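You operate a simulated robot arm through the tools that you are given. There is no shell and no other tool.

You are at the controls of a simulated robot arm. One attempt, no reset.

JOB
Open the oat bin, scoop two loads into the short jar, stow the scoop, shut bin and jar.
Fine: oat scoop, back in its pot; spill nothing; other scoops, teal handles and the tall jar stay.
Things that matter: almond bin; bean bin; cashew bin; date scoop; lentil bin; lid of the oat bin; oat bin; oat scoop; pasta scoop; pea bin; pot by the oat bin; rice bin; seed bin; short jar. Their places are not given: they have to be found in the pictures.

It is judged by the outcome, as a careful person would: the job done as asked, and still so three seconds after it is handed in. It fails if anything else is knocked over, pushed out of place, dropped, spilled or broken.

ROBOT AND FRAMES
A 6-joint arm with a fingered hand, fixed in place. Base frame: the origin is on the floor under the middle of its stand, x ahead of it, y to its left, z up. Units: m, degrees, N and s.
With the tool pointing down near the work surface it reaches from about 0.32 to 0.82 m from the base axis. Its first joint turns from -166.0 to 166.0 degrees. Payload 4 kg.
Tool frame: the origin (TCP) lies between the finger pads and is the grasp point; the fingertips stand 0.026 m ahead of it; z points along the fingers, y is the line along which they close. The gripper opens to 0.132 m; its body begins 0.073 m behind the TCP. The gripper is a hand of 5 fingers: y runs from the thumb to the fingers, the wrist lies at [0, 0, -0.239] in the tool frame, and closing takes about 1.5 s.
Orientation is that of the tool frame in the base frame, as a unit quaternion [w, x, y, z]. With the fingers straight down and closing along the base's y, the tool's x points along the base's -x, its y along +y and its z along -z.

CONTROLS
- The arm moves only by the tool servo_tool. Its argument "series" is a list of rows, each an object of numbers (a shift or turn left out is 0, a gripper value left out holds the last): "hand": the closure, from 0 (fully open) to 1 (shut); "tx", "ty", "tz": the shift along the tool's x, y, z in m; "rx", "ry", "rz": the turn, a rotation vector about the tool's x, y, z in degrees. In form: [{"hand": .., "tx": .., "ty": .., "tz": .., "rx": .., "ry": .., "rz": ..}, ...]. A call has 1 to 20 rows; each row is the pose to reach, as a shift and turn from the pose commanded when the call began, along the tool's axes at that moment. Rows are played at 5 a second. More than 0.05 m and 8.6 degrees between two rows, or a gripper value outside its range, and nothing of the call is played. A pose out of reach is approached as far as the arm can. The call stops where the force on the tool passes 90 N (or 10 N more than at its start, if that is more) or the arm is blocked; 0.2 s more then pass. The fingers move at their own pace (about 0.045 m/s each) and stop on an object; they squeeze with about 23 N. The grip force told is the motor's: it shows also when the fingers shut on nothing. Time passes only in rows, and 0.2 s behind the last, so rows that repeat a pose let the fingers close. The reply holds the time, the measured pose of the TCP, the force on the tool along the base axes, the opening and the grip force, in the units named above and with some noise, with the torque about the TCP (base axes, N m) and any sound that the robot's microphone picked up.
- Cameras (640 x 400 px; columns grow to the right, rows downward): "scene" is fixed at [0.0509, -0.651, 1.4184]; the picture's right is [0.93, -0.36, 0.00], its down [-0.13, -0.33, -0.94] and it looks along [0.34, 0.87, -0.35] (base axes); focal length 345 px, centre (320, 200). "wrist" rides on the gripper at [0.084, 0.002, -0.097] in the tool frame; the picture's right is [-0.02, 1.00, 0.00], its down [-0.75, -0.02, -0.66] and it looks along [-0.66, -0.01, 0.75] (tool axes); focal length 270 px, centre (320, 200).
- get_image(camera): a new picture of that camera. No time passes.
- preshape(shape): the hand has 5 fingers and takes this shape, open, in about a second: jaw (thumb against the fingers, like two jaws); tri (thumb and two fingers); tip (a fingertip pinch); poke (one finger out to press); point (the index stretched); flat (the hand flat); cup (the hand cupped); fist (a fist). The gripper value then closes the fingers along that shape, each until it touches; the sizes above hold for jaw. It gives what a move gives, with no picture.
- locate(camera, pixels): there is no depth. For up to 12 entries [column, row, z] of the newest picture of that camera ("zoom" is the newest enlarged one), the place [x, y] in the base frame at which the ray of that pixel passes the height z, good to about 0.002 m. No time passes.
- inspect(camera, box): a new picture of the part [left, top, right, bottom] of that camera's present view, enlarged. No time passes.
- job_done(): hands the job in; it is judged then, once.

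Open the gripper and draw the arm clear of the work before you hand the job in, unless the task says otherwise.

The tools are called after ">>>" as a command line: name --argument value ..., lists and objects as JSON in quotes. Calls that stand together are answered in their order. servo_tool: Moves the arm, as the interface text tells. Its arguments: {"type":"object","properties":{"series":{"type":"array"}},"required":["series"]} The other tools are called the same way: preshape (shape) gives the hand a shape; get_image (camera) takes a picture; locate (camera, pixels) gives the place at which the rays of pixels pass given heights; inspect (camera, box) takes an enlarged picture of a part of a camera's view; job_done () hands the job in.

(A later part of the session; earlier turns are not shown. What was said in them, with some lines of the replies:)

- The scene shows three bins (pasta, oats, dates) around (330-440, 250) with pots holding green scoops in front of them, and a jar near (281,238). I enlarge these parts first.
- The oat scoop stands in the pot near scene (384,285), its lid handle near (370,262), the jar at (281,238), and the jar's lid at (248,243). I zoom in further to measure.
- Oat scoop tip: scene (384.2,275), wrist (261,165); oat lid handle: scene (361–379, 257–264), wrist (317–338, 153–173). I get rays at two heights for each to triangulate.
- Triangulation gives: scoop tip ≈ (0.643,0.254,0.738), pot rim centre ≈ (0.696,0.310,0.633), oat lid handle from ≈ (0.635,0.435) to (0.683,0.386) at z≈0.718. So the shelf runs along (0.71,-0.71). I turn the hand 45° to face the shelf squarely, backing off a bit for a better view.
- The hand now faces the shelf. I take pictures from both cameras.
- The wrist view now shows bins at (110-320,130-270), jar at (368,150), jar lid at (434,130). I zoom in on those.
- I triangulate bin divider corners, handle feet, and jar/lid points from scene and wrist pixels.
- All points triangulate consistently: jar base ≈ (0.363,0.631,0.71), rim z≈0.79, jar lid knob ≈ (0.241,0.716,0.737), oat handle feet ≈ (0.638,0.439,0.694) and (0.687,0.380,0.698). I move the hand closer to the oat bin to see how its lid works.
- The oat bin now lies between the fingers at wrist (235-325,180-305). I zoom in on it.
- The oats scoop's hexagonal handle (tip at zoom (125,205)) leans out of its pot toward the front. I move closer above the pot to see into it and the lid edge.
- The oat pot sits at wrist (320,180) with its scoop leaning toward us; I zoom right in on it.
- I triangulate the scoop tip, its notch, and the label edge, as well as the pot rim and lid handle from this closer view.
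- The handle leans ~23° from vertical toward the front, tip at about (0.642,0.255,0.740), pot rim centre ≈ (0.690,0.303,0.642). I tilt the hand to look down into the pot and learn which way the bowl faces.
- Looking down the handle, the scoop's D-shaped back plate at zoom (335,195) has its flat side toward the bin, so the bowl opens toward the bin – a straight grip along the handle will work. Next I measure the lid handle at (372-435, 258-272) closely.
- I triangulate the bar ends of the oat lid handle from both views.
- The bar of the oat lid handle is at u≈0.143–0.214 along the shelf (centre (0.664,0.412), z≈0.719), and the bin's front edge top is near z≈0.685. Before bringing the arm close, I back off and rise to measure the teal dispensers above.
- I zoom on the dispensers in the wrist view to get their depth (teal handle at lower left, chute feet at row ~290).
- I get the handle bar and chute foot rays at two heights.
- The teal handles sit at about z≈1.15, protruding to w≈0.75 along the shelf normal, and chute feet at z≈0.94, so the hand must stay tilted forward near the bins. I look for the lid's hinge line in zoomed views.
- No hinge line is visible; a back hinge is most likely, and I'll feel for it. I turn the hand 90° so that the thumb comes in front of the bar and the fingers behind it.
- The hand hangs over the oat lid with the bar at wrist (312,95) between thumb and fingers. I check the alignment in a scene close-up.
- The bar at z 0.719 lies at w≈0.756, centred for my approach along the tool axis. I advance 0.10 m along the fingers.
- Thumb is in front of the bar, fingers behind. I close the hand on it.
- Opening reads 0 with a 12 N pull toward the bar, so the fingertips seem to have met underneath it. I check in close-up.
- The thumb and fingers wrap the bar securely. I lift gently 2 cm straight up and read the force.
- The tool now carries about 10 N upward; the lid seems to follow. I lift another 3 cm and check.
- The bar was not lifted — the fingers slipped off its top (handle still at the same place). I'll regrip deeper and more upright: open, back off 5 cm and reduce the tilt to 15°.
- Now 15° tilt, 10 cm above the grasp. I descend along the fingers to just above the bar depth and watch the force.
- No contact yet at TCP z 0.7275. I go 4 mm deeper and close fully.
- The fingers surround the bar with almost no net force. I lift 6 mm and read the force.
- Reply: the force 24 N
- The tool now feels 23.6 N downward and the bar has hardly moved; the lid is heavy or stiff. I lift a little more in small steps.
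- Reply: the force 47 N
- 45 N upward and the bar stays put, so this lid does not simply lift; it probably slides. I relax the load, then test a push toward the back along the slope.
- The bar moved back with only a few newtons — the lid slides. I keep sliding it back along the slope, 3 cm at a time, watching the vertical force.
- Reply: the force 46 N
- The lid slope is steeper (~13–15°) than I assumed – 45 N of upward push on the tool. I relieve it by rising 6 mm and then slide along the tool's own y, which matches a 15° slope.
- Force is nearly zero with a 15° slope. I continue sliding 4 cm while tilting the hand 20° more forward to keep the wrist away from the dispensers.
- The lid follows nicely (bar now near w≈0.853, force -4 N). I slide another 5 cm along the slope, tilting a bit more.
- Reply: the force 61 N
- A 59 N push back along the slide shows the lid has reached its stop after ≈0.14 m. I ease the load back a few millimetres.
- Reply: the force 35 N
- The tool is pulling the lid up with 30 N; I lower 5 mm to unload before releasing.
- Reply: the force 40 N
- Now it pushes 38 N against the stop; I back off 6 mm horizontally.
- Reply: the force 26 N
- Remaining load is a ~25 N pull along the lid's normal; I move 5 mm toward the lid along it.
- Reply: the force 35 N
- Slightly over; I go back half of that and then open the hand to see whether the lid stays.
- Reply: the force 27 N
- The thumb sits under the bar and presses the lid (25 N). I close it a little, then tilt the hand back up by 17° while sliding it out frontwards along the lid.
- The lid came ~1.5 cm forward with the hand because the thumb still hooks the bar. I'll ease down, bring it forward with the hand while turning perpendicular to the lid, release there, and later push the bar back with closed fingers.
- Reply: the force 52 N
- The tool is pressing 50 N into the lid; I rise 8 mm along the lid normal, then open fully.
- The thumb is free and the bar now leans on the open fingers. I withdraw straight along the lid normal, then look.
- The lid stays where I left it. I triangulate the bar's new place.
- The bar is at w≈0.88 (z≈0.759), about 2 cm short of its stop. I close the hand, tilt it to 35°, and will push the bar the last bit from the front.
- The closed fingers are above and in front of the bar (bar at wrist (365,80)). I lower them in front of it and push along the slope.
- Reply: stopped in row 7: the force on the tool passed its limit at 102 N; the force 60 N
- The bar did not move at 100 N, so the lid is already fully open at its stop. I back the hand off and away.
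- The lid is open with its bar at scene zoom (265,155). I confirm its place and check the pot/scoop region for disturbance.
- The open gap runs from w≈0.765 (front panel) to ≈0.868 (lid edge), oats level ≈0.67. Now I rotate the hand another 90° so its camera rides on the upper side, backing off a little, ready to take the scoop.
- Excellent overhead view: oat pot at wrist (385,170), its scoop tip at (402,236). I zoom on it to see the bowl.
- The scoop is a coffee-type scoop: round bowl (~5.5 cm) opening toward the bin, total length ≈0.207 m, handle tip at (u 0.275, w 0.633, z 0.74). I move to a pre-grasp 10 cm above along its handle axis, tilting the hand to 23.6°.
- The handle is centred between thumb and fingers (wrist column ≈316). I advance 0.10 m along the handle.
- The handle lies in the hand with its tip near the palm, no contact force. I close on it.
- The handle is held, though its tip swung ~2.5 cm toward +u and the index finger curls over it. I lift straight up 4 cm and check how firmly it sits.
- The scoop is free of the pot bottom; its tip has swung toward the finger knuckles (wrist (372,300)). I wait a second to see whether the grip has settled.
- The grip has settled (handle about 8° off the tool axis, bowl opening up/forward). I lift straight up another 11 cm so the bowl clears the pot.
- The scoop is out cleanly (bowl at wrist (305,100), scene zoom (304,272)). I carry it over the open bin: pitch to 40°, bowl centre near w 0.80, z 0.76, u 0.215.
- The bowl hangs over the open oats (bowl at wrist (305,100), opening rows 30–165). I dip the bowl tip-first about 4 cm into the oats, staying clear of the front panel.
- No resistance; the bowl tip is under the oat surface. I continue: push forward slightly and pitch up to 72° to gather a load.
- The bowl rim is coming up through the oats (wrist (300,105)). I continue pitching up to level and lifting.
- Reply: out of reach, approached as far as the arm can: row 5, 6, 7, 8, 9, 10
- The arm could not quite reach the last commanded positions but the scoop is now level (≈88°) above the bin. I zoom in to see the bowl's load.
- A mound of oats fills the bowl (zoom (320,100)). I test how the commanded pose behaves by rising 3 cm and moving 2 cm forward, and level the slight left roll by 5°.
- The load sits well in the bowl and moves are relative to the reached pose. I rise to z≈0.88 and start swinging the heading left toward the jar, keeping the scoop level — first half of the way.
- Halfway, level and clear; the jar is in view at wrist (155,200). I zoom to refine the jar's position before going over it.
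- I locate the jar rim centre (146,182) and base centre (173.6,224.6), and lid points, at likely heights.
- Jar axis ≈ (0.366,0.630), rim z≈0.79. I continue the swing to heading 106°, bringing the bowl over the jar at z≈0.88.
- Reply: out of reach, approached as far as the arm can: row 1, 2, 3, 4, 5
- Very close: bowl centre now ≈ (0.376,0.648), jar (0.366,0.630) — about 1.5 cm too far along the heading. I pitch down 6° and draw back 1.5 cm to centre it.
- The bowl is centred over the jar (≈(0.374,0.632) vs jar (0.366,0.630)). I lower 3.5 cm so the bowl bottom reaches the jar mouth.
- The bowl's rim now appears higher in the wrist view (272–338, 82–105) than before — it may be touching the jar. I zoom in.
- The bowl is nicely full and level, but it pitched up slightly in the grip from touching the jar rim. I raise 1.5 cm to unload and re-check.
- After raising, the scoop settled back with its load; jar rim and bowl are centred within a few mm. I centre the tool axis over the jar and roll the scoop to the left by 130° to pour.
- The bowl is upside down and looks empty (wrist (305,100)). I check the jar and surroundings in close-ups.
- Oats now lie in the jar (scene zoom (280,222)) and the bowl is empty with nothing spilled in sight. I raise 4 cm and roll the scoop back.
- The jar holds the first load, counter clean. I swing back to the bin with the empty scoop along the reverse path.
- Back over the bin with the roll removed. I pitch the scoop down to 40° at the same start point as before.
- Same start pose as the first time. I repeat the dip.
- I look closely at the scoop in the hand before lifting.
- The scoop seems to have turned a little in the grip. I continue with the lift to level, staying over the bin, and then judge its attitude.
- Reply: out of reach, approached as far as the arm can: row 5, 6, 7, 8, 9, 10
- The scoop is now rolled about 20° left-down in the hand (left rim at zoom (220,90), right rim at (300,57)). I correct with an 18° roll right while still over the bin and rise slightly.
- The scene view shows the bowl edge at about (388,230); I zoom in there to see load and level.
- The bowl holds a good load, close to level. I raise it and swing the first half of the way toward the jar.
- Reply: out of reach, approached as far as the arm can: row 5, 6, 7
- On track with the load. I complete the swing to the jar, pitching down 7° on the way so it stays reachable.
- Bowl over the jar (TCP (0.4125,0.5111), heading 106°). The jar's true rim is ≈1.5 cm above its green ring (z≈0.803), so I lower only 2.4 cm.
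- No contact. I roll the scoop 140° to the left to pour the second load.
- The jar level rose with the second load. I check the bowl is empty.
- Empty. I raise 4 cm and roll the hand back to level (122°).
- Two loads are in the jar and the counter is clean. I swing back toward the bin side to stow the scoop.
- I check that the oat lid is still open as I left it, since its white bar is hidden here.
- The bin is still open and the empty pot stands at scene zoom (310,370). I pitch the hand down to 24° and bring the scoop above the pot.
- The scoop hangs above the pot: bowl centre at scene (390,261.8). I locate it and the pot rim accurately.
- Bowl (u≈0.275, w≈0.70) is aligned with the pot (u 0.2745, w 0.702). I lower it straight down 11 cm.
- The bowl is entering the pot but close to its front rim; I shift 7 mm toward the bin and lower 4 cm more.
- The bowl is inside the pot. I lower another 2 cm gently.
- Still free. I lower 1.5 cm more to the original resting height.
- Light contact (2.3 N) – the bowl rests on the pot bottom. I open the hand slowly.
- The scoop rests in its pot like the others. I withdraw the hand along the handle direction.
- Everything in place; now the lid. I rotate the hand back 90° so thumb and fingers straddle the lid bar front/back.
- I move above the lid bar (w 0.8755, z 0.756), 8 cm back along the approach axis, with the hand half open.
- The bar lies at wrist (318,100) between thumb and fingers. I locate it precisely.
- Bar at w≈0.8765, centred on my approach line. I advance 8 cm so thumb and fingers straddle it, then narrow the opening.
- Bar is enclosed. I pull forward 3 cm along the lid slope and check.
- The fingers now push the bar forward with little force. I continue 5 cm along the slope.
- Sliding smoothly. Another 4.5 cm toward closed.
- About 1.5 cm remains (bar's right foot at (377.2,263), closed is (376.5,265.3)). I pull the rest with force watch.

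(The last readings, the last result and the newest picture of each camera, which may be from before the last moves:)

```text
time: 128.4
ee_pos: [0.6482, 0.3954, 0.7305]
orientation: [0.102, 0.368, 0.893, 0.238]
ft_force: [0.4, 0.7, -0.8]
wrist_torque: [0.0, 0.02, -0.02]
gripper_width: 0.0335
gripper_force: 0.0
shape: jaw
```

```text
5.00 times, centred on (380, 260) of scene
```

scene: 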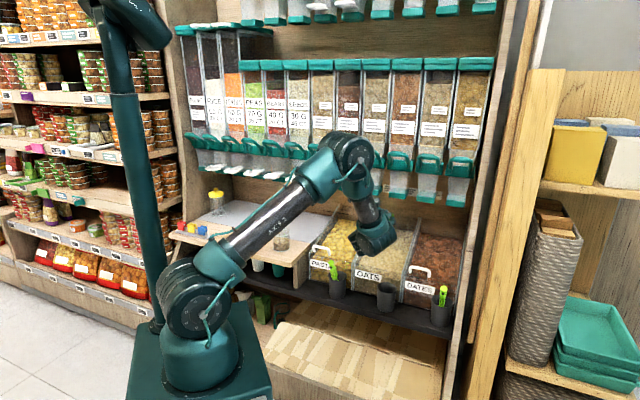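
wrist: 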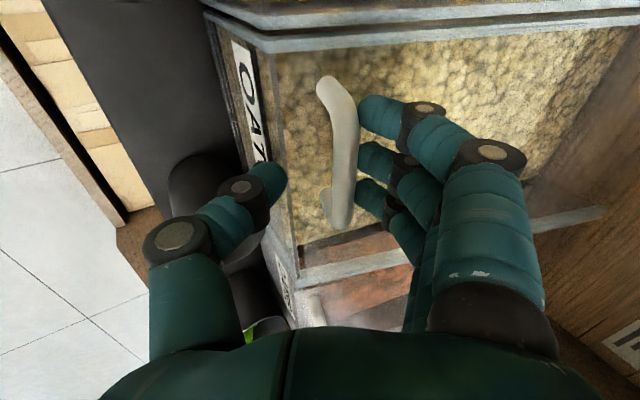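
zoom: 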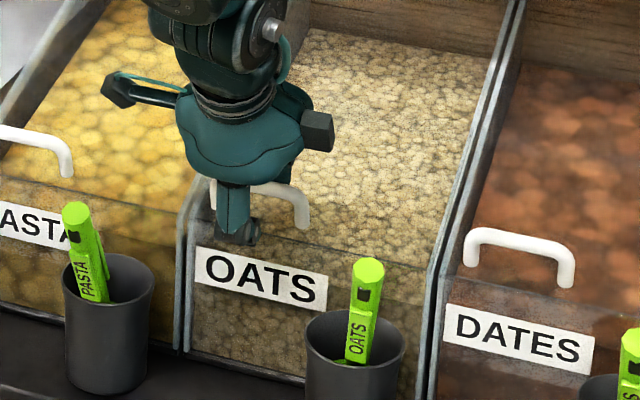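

The bar is now at its original closed place (376.4,265.4). I pull 5 mm more to feel the stop.

>>> servo_tool --series '[{"hand": 0.75, "ty": -0.0025, "tz": -0.0007}, {"ty": -0.005, "tz": -0.0013}, {"ty": -0.005, "tz": -0.0013}]'

>>> inspect --camera "scene" --box '[340, 230, 400, 280]'

```text
time: 129.2
ee_pos: [0.6444, 0.3911, 0.7289]
orientation: [0.102, 0.368, 0.893, 0.239]
ft_force: [7.0, 4.5, 2.4]
wrist_torque: [0.06, -0.03, -0.06]
gripper_width: 0.0349
gripper_force: 0.0
shape: jaw
```

```text
8.00 times, centred on (370, 255) of scene
```

zoom: 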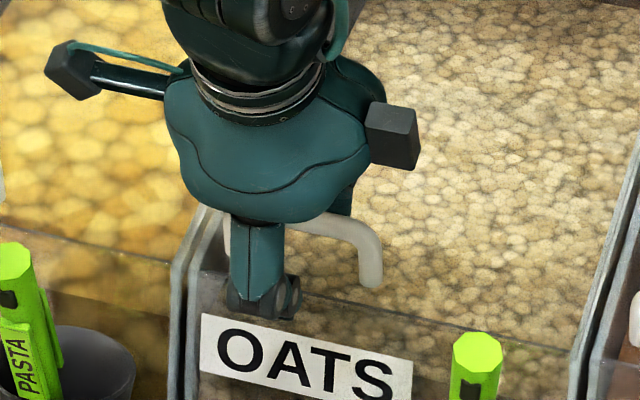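

Firm stop felt (8 N) and the bar is exactly at its original spot (376.3,266) — lid closed. I relax, open the hand and withdraw along the fingers.

>>> servo_tool --series '[{"hand": 0.75, "ty": -0.008, "tz": -0.003}, {"hand": 0.5, "ty": -0.006, "tz": -0.02}, {"hand": 0.5, "ty": -0.006, "tz": -0.045}, {"hand": 0.5, "ty": -0.006, "tz": -0.085}, {"hand": 0.3, "ty": -0.006, "tz": -0.125}, {"hand": 0.0, "ty": -0.006, "tz": -0.165}, {"hand": 0.0, "ty": -0.006, "tz": -0.18}, {"hand": 0.0, "ty": -0.006, "tz": -0.18}]'

>>> get_image --camera "wrist"

>>> inspect --camera "scene" --box '[320, 210, 440, 310]'

```text
time: 131.0
ee_pos: [0.5773, 0.3236, 0.8815]
orientation: [0.102, 0.368, 0.893, 0.238]
ft_force: [-0.6, -0.4, -0.3]
wrist_torque: [0.01, -0.04, -0.04]
gripper_width: 0.1319
gripper_force: 0.0
shape: jaw
```

```text
taken
```

wrist: 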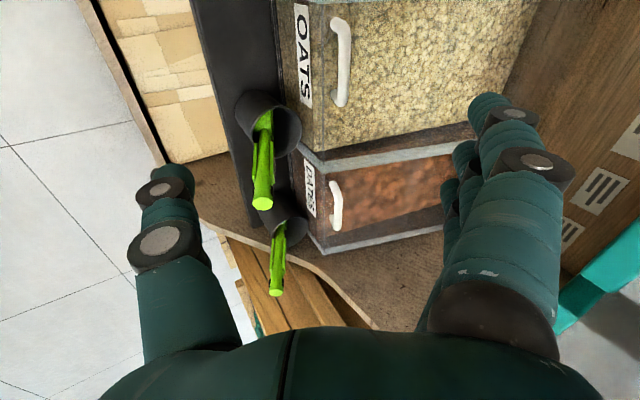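

```text
4.00 times, centred on (380, 260) of scene
```

zoom: 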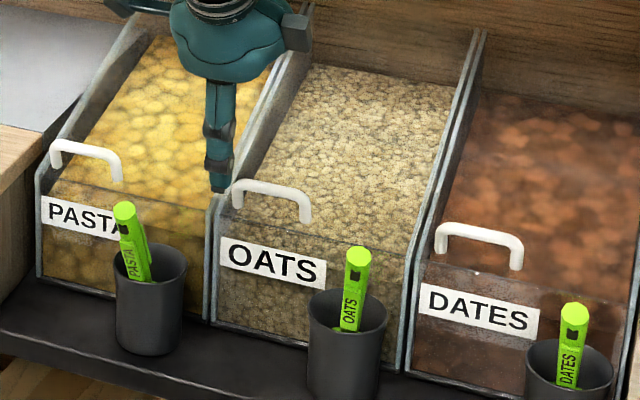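

The oat lid is back flush like its neighbours and all scoops are in their pots. Next the jar lid: I untilt and rise, then travel left above the counter turning the hand.

>>> servo_tool --series '[{"hand": 0.0, "ty": 0.0045, "tz": -0.026, "rx": 7.5}, {"ty": 0.009, "tz": -0.052, "rx": 15}, {"ty": 0.0135, "tz": -0.079, "rx": 22.5}, {"ty": 0.018, "tz": -0.105, "rx": 30}, {"ty": 0.018, "tz": -0.105, "rx": 30}]'

>>> servo_tool --series '[{"tx": 0.0396, "rz": -6.92}, {"tx": 0.0792, "rz": -13.85}, {"tx": 0.1188, "rz": -20.77}, {"tx": 0.1585, "rz": -27.7}, {"tx": 0.1981, "rz": -34.6}, {"tx": 0.2377, "rz": -41.5}, {"tx": 0.2773, "rz": -48.5}, {"tx": 0.3169, "rz": -55.4}, {"tx": 0.3565, "rz": -62.3}, {"tx": 0.3962, "rz": -69.2}, {"tx": 0.4358, "rz": -76.2}, {"tx": 0.4754, "rz": -83.1}, {"tx": 0.515, "rz": -90}, {"tx": 0.515, "rz": -90}]'

>>> get_image --camera "wrist"

>>> get_image --camera "scene"

```text
time: 132.2
ee_pos: [0.5498, 0.2982, 0.981]
orientation: [0.003, 0.382, 0.924, -0.002]
ft_force: [-0.4, -0.7, -0.1]
wrist_torque: [0.02, -0.03, 0.02]
gripper_width: 0.1319
gripper_force: 0.2
shape: jaw
```

```text
time: 135.2
ee_pos: [0.1831, 0.6636, 0.9796]
orientation: [0.001, -0.384, 0.923, -0.003]
ft_force: [-0.6, 0.2, -1.1]
wrist_torque: [-0.01, -0.02, 0.0]
gripper_width: 0.1318
gripper_force: 0.0
shape: jaw
```

```text
taken
```

wrist: 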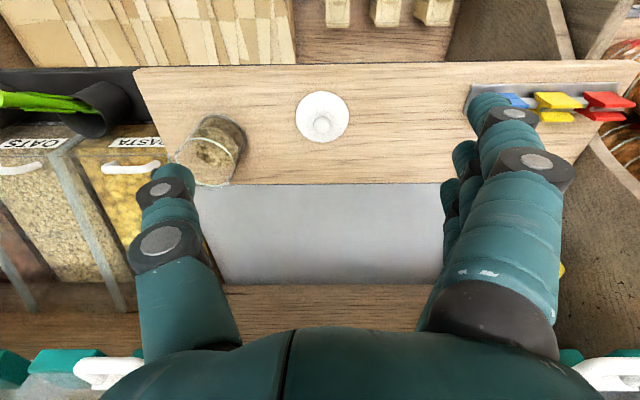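

```text
taken
```

scene: 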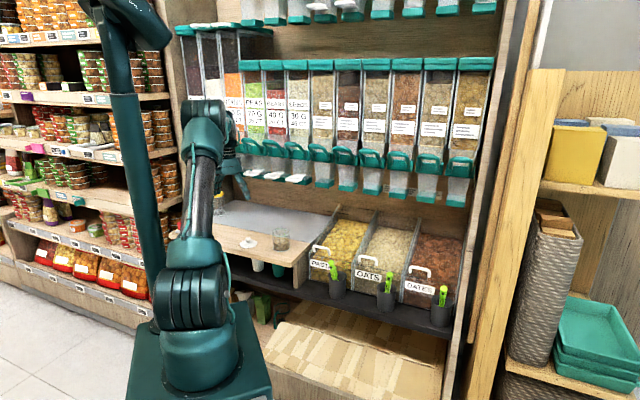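

The jar lid is at wrist (322,118), the filled jar at (208,150). I zoom in on both from both cameras.

>>> inspect --camera "wrist" --box '[160, 80, 380, 200]'

>>> inspect --camera "scene" --box '[225, 205, 315, 275]'

```text
2.91 times, centred on (270, 140) of wrist
```

zoom: 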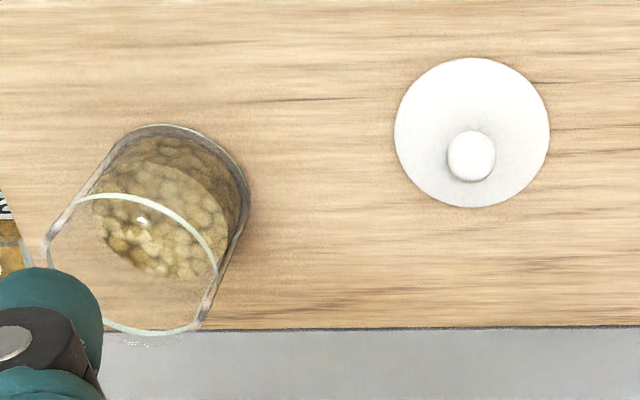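

```text
5.71 times, centred on (270, 240) of scene
```

zoom: 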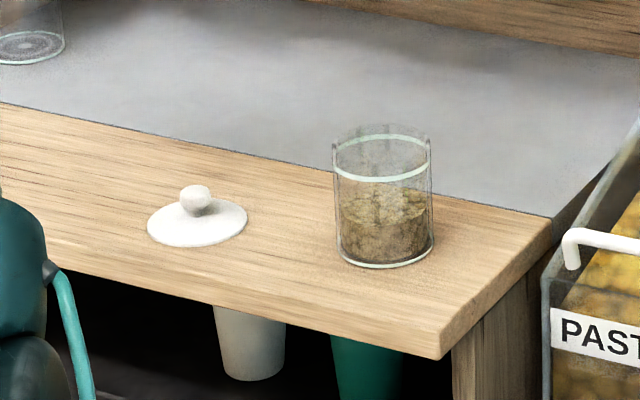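

I triangulate lid disc/knob and jar ring/base from these views.

>>> locate --camera "wrist" --pixels '[[322.2, 116.6, 0.71], [322.2, 116.6, 0.72], [321.9, 124.5, 0.72], [321.9, 124.5, 0.74], [205.7, 162.3, 0.78], [205.7, 162.3, 0.8], [219, 140, 0.715]]'

>>> locate --camera "scene" --pixels '[[248.5, 244.4, 0.71], [248.5, 244.4, 0.72], [248.1, 239.65, 0.72], [248.1, 239.65, 0.74], [280.85, 232.65, 0.78], [280.85, 232.65, 0.8], [281.2, 248.05, 0.715]]'

```text
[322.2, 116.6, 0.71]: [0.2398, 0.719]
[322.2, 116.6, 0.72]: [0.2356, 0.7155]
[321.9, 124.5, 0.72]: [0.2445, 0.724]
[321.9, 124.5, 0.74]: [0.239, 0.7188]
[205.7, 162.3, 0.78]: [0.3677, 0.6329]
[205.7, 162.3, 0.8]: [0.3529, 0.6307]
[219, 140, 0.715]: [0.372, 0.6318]
```

```text
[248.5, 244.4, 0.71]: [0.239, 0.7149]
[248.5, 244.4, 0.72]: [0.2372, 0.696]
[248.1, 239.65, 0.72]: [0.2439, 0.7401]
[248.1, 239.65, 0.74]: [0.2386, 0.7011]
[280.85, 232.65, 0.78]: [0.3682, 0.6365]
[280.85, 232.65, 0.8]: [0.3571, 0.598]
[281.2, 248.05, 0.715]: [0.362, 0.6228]
```

Lid centre ≈ (0.2412,0.720), knob centre z≈0.7295 (∅2.1 cm); jar axis ≈ (0.367,0.631). I descend over the knob with the hand half closed.

>>> servo_tool --series '[{"hand": 0.45, "tx": -0.0163, "tz": 0.035}, {"hand": 0.45, "tx": -0.0326, "tz": 0.07}, {"tx": -0.0489, "tz": 0.105}, {"tx": -0.0652, "tz": 0.14}, {"tx": -0.0815, "ty": -0.001, "tz": 0.175}, {"tx": -0.0815, "ty": -0.001, "tz": 0.175}]'

>>> get_image --camera "wrist"

>>> inspect --camera "scene" --box '[215, 195, 305, 265]'

```text
time: 136.6
ee_pos: [0.2433, 0.7196, 0.8035]
orientation: [0.001, -0.384, 0.924, -0.004]
ft_force: [0.3, 0.6, 0.3]
wrist_torque: [0.01, 0.01, 0.02]
gripper_width: 0.0735
gripper_force: 0.1
shape: jaw
```

```text
taken
```

wrist: 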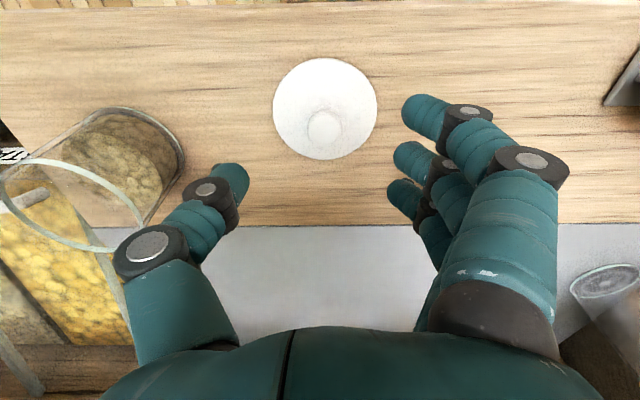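

```text
5.71 times, centred on (260, 230) of scene
```

zoom: 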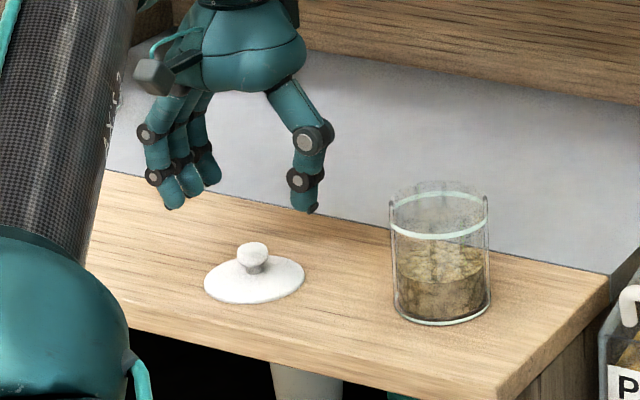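

I refine the knob position from this closer view.

>>> locate --camera "wrist" --pixels '[[322.5, 128, 0.7295], [325, 108, 0.71], [325, 108, 0.713], [273, 108, 0.71], [377, 108, 0.71]]'

>>> inspect --camera "wrist" --box '[255, 40, 395, 180]'

```text
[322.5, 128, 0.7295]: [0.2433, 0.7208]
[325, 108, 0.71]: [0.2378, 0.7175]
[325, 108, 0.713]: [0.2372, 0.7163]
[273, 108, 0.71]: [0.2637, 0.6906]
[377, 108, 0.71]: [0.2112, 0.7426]
```

```text
2.86 times, centred on (325, 110) of wrist
```

zoom: 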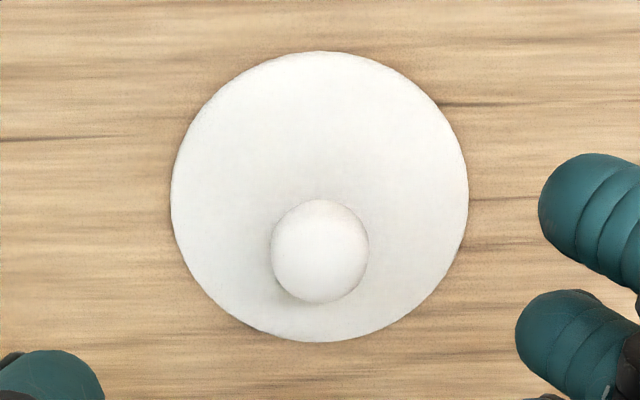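

The knob is ~3.5 mm to the left of the tool axis; I correct this and descend 5.3 cm, tips ending just above the disc.

>>> servo_tool --series '[{"hand": 0.45, "ty": 0.0036, "tz": 0.02}, {"ty": 0.0036, "tz": 0.038}, {"ty": 0.0036, "tz": 0.048}, {"ty": 0.0036, "tz": 0.053}, {"ty": 0.0036, "tz": 0.053}]'

>>> get_image --camera "wrist"

>>> inspect --camera "scene" --box '[215, 205, 285, 265]'

```text
time: 137.8
ee_pos: [0.2412, 0.7189, 0.7496]
orientation: [0.002, -0.384, 0.924, -0.003]
ft_force: [-0.8, -0.5, -0.3]
wrist_torque: [-0.02, 0.01, 0.01]
gripper_width: 0.0736
gripper_force: 0.0
shape: jaw
```

```text
taken
```

wrist: 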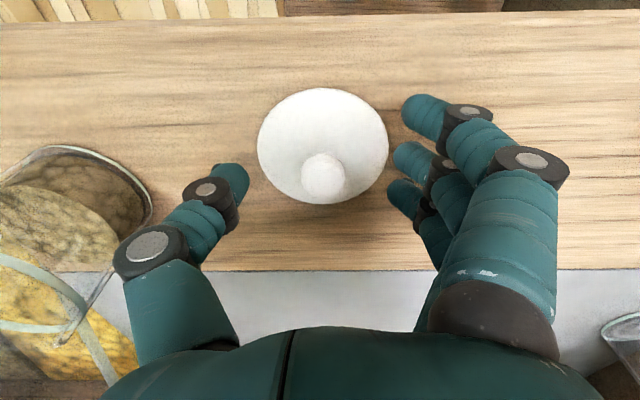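

```text
6.67 times, centred on (250, 235) of scene
```

zoom: 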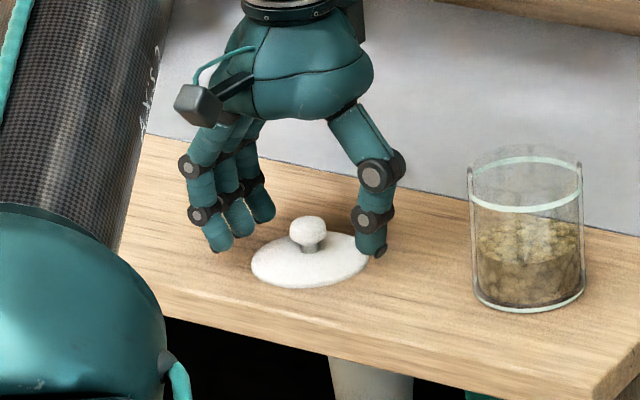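

The knob (323,177) is centred between thumb and fingers. I close on it.

>>> servo_tool --series '[{"hand": 0.6}, {"hand": 0.75}, {"hand": 0.9}, {"hand": 1.0}, {"hand": 1.0}, {"hand": 1.0}, {"hand": 1.0}, {"hand": 1.0}]'

>>> get_image --camera "wrist"

>>> inspect --camera "scene" --box '[215, 205, 285, 265]'

```text
time: 139.6
ee_pos: [0.2423, 0.7201, 0.7513]
orientation: [0.002, -0.383, 0.924, -0.003]
ft_force: [0.1, -0.5, 2.8]
wrist_torque: [0.07, 0.04, -0.04]
gripper_width: 0.005
gripper_force: 22.8
shape: jaw
```

```text
taken
```

wrist: 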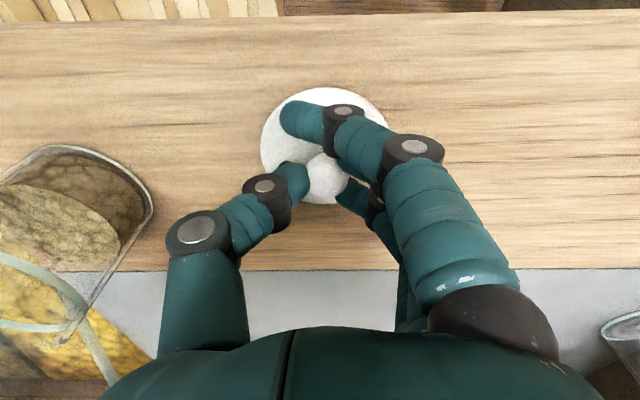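

```text
6.67 times, centred on (250, 235) of scene
```

zoom: 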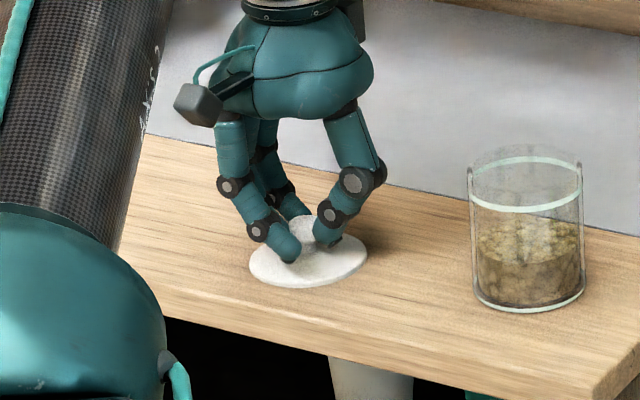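

The knob is gripped between thumb and fingers. I lift 4 cm and check.

>>> servo_tool --series '[{"hand": 1.0, "tz": -0.01}, {"tz": -0.02}, {"tz": -0.03}, {"tz": -0.04}, {"tz": -0.04}]'

>>> get_image --camera "wrist"

>>> inspect --camera "scene" --box '[215, 195, 305, 265]'

```text
time: 140.8
ee_pos: [0.2415, 0.7215, 0.7898]
orientation: [0.001, -0.384, 0.924, -0.004]
ft_force: [-0.1, 0.3, -0.3]
wrist_torque: [0.02, -0.02, 0.0]
gripper_width: 0.0048
gripper_force: 22.9
shape: jaw
```

```text
taken
```

wrist: 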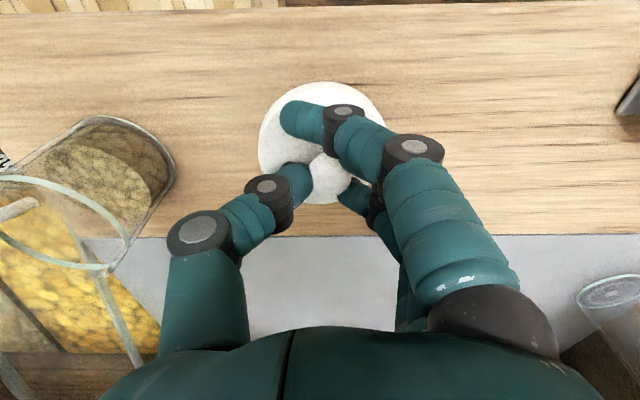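

```text
5.71 times, centred on (260, 230) of scene
```

zoom: 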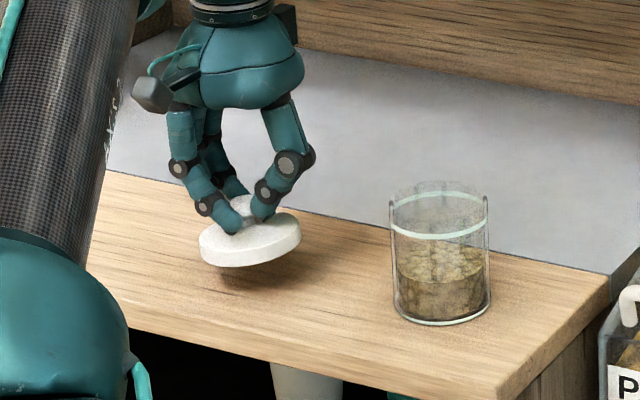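

The lid is up, slightly tilted. I zoom in to judge the tilt.

>>> inspect --camera "scene" --box '[225, 215, 285, 255]'

>>> inspect --camera "wrist" --box '[235, 60, 415, 230]'

```text
10.00 times, centred on (255, 235) of scene
```

zoom: 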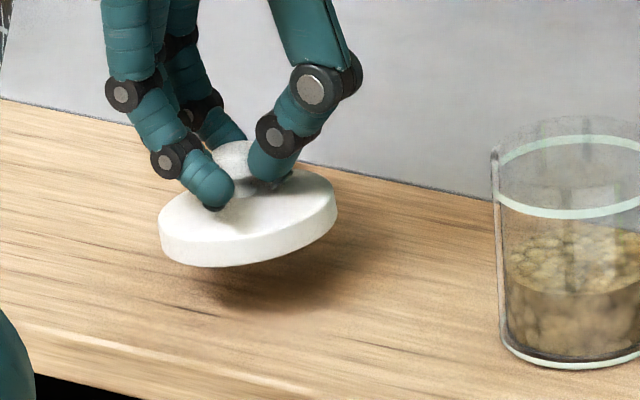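

```text
2.35 times, centred on (325, 145) of wrist
```

zoom: 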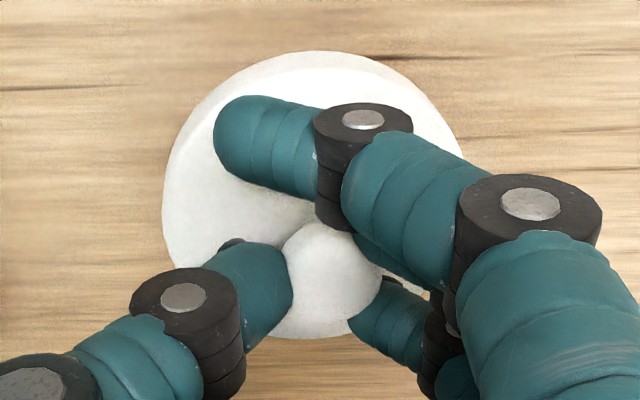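

The lid hangs nearly level from the knob. I measure where its disc centre is relative to the tool and re-measure the jar from this view.

>>> locate --camera "wrist" --pixels '[[322.4, 142.9, 0.752], [257.5, 142.9, 0.752], [387.5, 142.9, 0.752], [322.4, 82, 0.752], [322.4, 204, 0.752], [66, 222, 0.785], [66, 222, 0.795], [120, 170, 0.71]]'

>>> inspect --camera "wrist" --box '[0, 90, 200, 290]'

```text
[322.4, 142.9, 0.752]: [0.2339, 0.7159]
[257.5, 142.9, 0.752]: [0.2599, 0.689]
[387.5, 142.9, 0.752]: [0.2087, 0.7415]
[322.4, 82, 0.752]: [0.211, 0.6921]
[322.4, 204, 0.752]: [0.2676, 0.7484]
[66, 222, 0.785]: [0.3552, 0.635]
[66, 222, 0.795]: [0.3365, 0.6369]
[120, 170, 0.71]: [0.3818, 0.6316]
```

```text
2.00 times, centred on (100, 190) of wrist
```

zoom: 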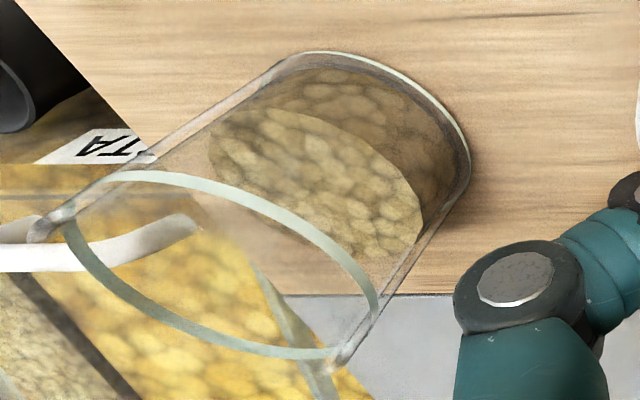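

Lid disc centre is ~4 mm toward me from the tool axis. I rise and shift so the jar is visible beside the lid for a precise fix.

>>> servo_tool --series '[{"hand": 1.0, "tx": 0.01, "ty": -0.0085, "tz": -0.03}, {"tx": 0.02, "ty": -0.017, "tz": -0.06}, {"tx": 0.03, "ty": -0.0256, "tz": -0.09}, {"tx": 0.04, "ty": -0.0342, "tz": -0.118}, {"tx": 0.05, "ty": -0.0427, "tz": -0.14}, {"tx": 0.05, "ty": -0.0427, "tz": -0.14}]'

>>> get_image --camera "wrist"

>>> inspect --camera "wrist" --box '[150, 100, 310, 230]'

>>> inspect --camera "scene" --box '[255, 215, 305, 260]'

```text
time: 142.2
ee_pos: [0.2353, 0.6561, 0.9308]
orientation: [0.001, -0.384, 0.923, -0.003]
ft_force: [0.9, 0.4, 0.1]
wrist_torque: [0.02, -0.01, -0.02]
gripper_width: 0.0046
gripper_force: 22.5
shape: jaw
```

```text
taken
```

wrist: 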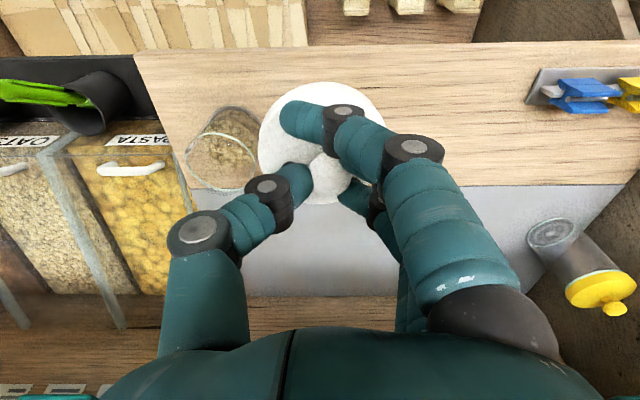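

```text
3.08 times, centred on (230, 165) of wrist
```

zoom: 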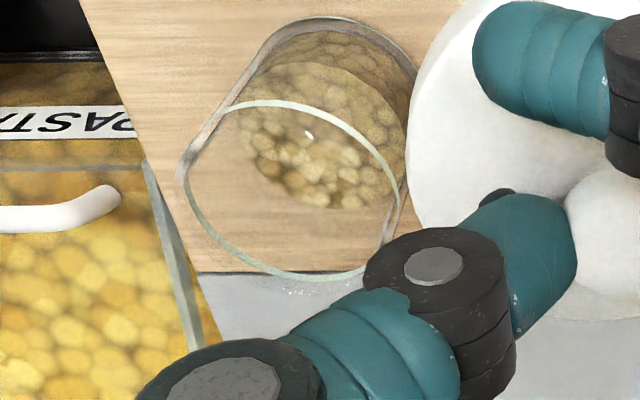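

```text
8.89 times, centred on (280, 238) of scene
```

zoom: 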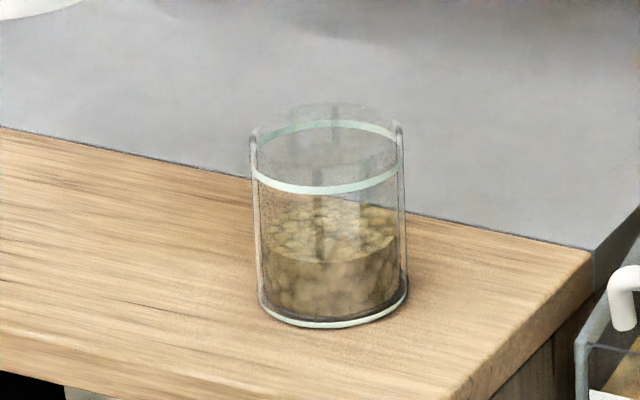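

Both views show the jar clearly: ring centre at wrist (220.6,162.4), scene (280.8,233.3); base in scene at (281,249). I triangulate.

>>> locate --camera "wrist" --pixels '[[220.6, 162.4, 0.78], [220.6, 162.4, 0.79], [220.6, 162.4, 0.8], [186, 163, 0.785], [256, 170, 0.785], [220.3, 133.0, 0.785], [223.5, 191.0, 0.785], [322, 143.5, 0.893]]'

>>> locate --camera "scene" --pixels '[[280.8, 233.3, 0.78], [280.8, 233.3, 0.79], [272.3, 234.0, 0.785], [289.2, 232.4, 0.785], [281.0, 249.0, 0.71], [281.0, 249.0, 0.715]]'

```text
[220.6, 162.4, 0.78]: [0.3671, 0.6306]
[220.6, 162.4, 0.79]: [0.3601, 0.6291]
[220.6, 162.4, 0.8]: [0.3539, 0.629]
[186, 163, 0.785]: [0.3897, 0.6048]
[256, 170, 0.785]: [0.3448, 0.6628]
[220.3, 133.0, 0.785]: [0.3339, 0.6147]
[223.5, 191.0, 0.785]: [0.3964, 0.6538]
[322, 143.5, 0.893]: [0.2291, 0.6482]
```

```text
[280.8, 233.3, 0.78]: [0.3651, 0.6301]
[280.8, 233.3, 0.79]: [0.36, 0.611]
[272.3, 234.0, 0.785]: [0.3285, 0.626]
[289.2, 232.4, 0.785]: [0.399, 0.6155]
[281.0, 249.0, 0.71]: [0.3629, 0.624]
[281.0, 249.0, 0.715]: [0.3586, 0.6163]
```

Both cameras agree: jar axis (0.366,0.630), ring z 0.78, top ≈0.796. I bring the lid centre over it at TCP z≈0.88.

>>> servo_tool --series '[{"hand": 1.0, "tx": -0.0191, "ty": -0.0278, "tz": 0.01}, {"tx": -0.0381, "ty": -0.0557, "tz": 0.02}, {"tx": -0.0572, "ty": -0.0835, "tz": 0.035}, {"tx": -0.0762, "ty": -0.1113, "tz": 0.05}, {"tx": -0.0762, "ty": -0.1113, "tz": 0.05}, {"tx": -0.0762, "ty": -0.1113, "tz": 0.05}]'

>>> get_image --camera "wrist"

>>> inspect --camera "scene" --box '[250, 205, 320, 260]'

```text
time: 143.6
ee_pos: [0.3684, 0.6309, 0.881]
orientation: [0.001, -0.384, 0.923, -0.003]
ft_force: [-0.2, 0.2, -0.7]
wrist_torque: [0.05, 0.0, -0.04]
gripper_width: 0.0042
gripper_force: 23.0
shape: jaw
```

```text
taken
```

wrist: 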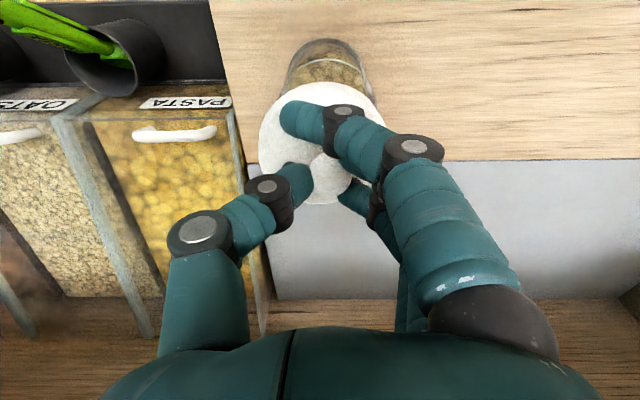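

```text
7.27 times, centred on (285, 232) of scene
```

zoom: 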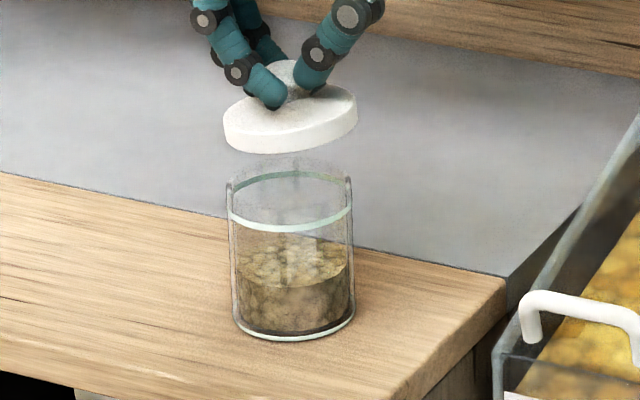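

The lid is right above the jar (scene zoom columns 223–358 vs jar 228–353). I lower 3 cm, then feel for contact.

>>> servo_tool --series '[{"hand": 1.0, "tz": 0.01}, {"tz": 0.02}, {"tz": 0.03}, {"tz": 0.03}]'

>>> inspect --camera "scene" --box '[255, 210, 315, 255]'

```text
time: 144.6
ee_pos: [0.3676, 0.6302, 0.8511]
orientation: [0.001, -0.383, 0.924, -0.003]
ft_force: [0.8, 1.0, 0.1]
wrist_torque: [-0.06, 0.02, 0.02]
gripper_width: 0.0045
gripper_force: 23.6
shape: jaw
```

```text
8.89 times, centred on (285, 232) of scene
```

zoom: 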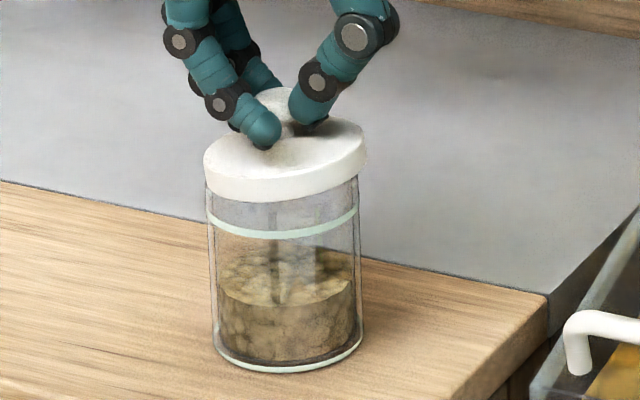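

The lid is just above the rim and centred. I lower in small steps.

>>> servo_tool --series '[{"hand": 1.0, "tz": 0.003}, {"tz": 0.006}, {"tz": 0.006}]'

>>> servo_tool --series '[{"hand": 1.0, "tz": 0.002}, {"tz": 0.004}, {"tz": 0.004}]'

>>> inspect --camera "scene" --box '[255, 210, 315, 255]'

```text
time: 145.4
ee_pos: [0.3679, 0.6304, 0.8454]
orientation: [0.002, -0.383, 0.924, -0.003]
ft_force: [-0.4, -0.2, 0.5]
wrist_torque: [-0.02, -0.04, 0.01]
gripper_width: 0.0044
gripper_force: 22.9
shape: jaw
```

```text
time: 146.2
ee_pos: [0.3686, 0.6309, 0.8414]
orientation: [0.001, -0.383, 0.924, -0.004]
ft_force: [0.5, 0.3, -0.8]
wrist_torque: [0.0, -0.02, -0.02]
gripper_width: 0.0046
gripper_force: 23.1
shape: jaw
```

```text
8.89 times, centred on (285, 232) of scene
```

zoom: 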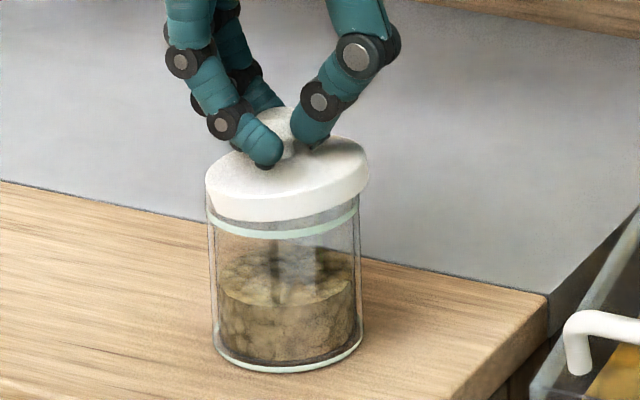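

The cap is going over the rim with no resistance. I continue down a few millimetres.

>>> servo_tool --series '[{"hand": 1.0, "tz": 0.002}, {"tz": 0.004}, {"tz": 0.004}]'

>>> servo_tool --series '[{"hand": 1.0, "tz": 0.0015}, {"tz": 0.003}, {"tz": 0.003}]'

>>> inspect --camera "scene" --box '[255, 210, 315, 255]'

```text
time: 147.0
ee_pos: [0.3696, 0.6304, 0.8385]
orientation: [0.001, -0.383, 0.924, -0.003]
ft_force: [0.0, 0.2, 4.2]
wrist_torque: [0.12, 0.1, 0.01]
gripper_width: 0.0047
gripper_force: 23.2
shape: jaw
```

```text
time: 147.8
ee_pos: [0.3687, 0.6305, 0.8355]
orientation: [0.003, -0.383, 0.924, -0.002]
ft_force: [-1.6, -4.0, 18.8]
wrist_torque: [0.05, 0.2, 0.06]
gripper_width: 0.0051
gripper_force: 23.0
shape: jaw
heard: snap
```

```text
8.89 times, centred on (285, 232) of scene
```

zoom: 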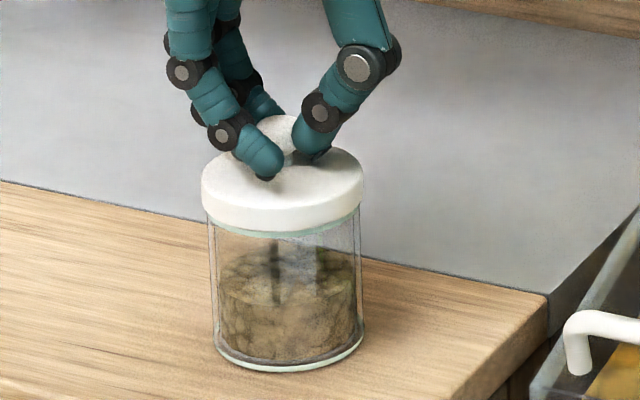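

A snap was heard: the cap has clicked on and sits flush on the ring. I ease up 3 mm and open the hand slowly.

>>> servo_tool --series '[{"hand": 1.0, "tz": -0.002}, {"hand": 0.9, "tz": -0.003}, {"hand": 0.8, "tz": -0.003}, {"hand": 0.7, "tz": -0.003}, {"hand": 0.6, "tz": -0.003}, {"hand": 0.5, "tz": -0.003}, {"hand": 0.45, "tz": -0.003}, {"hand": 0.45, "tz": -0.003}]'

>>> get_image --camera "wrist"

>>> inspect --camera "scene" --box '[255, 210, 315, 255]'

```text
time: 149.6
ee_pos: [0.3696, 0.631, 0.8369]
orientation: [0.001, -0.384, 0.924, -0.004]
ft_force: [-0.5, -0.4, 0.2]
wrist_torque: [0.0, -0.01, 0.02]
gripper_width: 0.0716
gripper_force: 0.0
shape: jaw
```

```text
taken
```

wrist: 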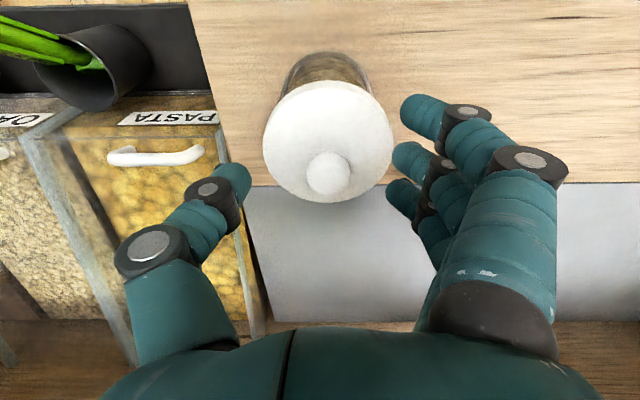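

```text
8.89 times, centred on (285, 232) of scene
```

zoom: 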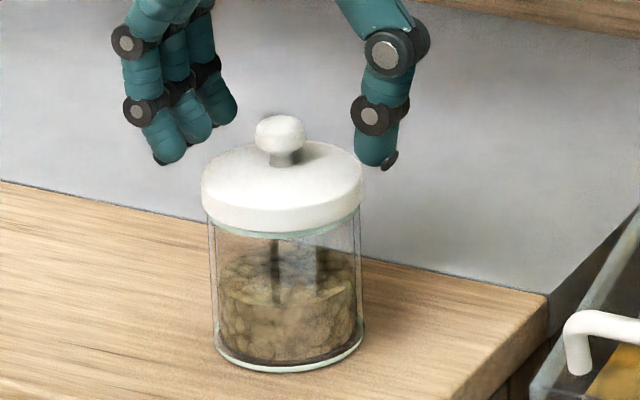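

The jar is shut. I raise the hand straight up and away, then check everything.

>>> servo_tool --series '[{"hand": 0.45, "tz": -0.02}, {"tz": -0.045}, {"tz": -0.075}, {"tz": -0.11}, {"hand": 0.0, "tz": -0.15}, {"hand": 0.0, "tx": 0.03, "tz": -0.18}, {"tx": 0.07, "tz": -0.2}, {"tx": 0.11, "tz": -0.22}, {"tx": 0.15, "tz": -0.23}, {"tx": 0.15, "tz": -0.23}]'

>>> get_image --camera "scene"

>>> get_image --camera "wrist"

>>> inspect --camera "scene" --box '[310, 190, 470, 320]'

```text
time: 151.8
ee_pos: [0.2621, 0.5262, 1.0668]
orientation: [0.001, -0.384, 0.923, -0.003]
ft_force: [-0.4, -0.9, -0.2]
wrist_torque: [-0.02, 0.0, -0.03]
gripper_width: 0.1318
gripper_force: 0.1
shape: jaw
```

```text
taken
```

scene: 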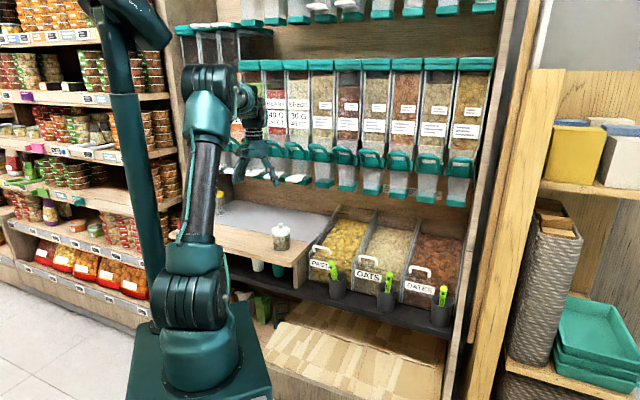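

```text
taken
```

wrist: 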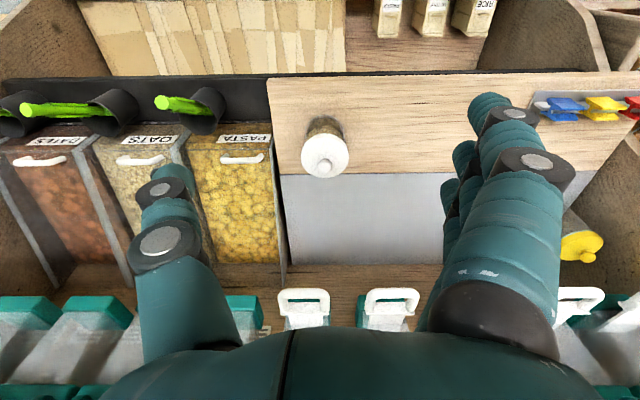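

```text
3.08 times, centred on (390, 255) of scene
```

zoom: 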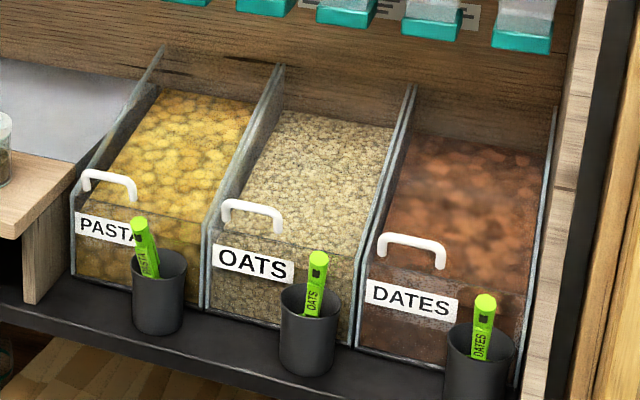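

All looks right. I compare the oat bin, pot and handle closely with the initial picture, using the same crop.

>>> inspect --camera "scene" --box '[330, 240, 430, 320]'

>>> inspect --camera "scene" --box '[215, 195, 315, 275]'

>>> inspect --camera "wrist" --box '[0, 70, 300, 280]'

```text
5.00 times, centred on (380, 280) of scene
```

zoom: 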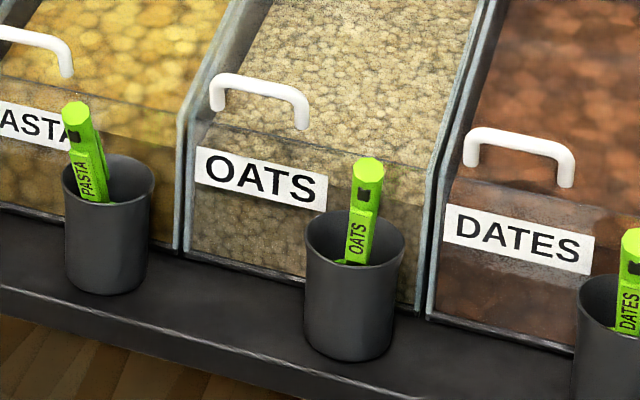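

```text
5.00 times, centred on (265, 235) of scene
```

zoom: 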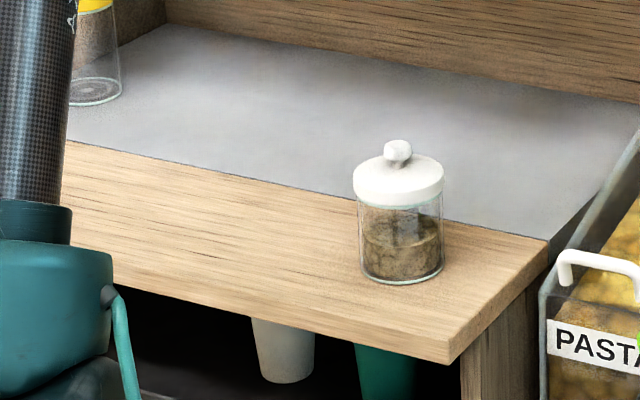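

```text
1.90 times, centred on (150, 175) of wrist
```

zoom: 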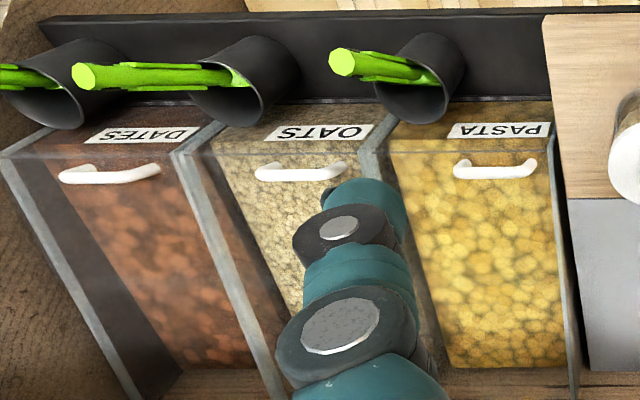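

The lid handle and pot match the initial picture, the scoop stands in its pot, the jar is filled and capped, nothing is spilled, and the hand is open and clear of the work. I hand the job in.

>>> job_done

```text
The job is handed in.
```

The job is handed in. The oat bin was opened, two scoops of oats went into the short jar, and both the bin and the jar are shut again.

- **Oat bin:** The lid slides back rather than lifting. I slid it open to its stop, then back until it hit the closed stop. In the final picture its handle is exactly where it started.
- **Short jar:** Both scoops poured in without visible spills, and the jar is about half full. The jar's lid snapped on and sits level.
- **Oat scoop:** It is back in its own pot and the pot has not moved. The handle leans about 2.5 cm further toward the dates bin than before.
- **Everything else:** In the last pictures the other scoops and the tall jar look as they did at the start. No oats showed on the counter or shelf. The hand stayed clear of the teal handles.

While finding out how the bin lid worked, I pulled up on its handle with about 45 N. I also pushed it against its open stop with about 100 N. Nothing shifted, and it slid freely afterwards.
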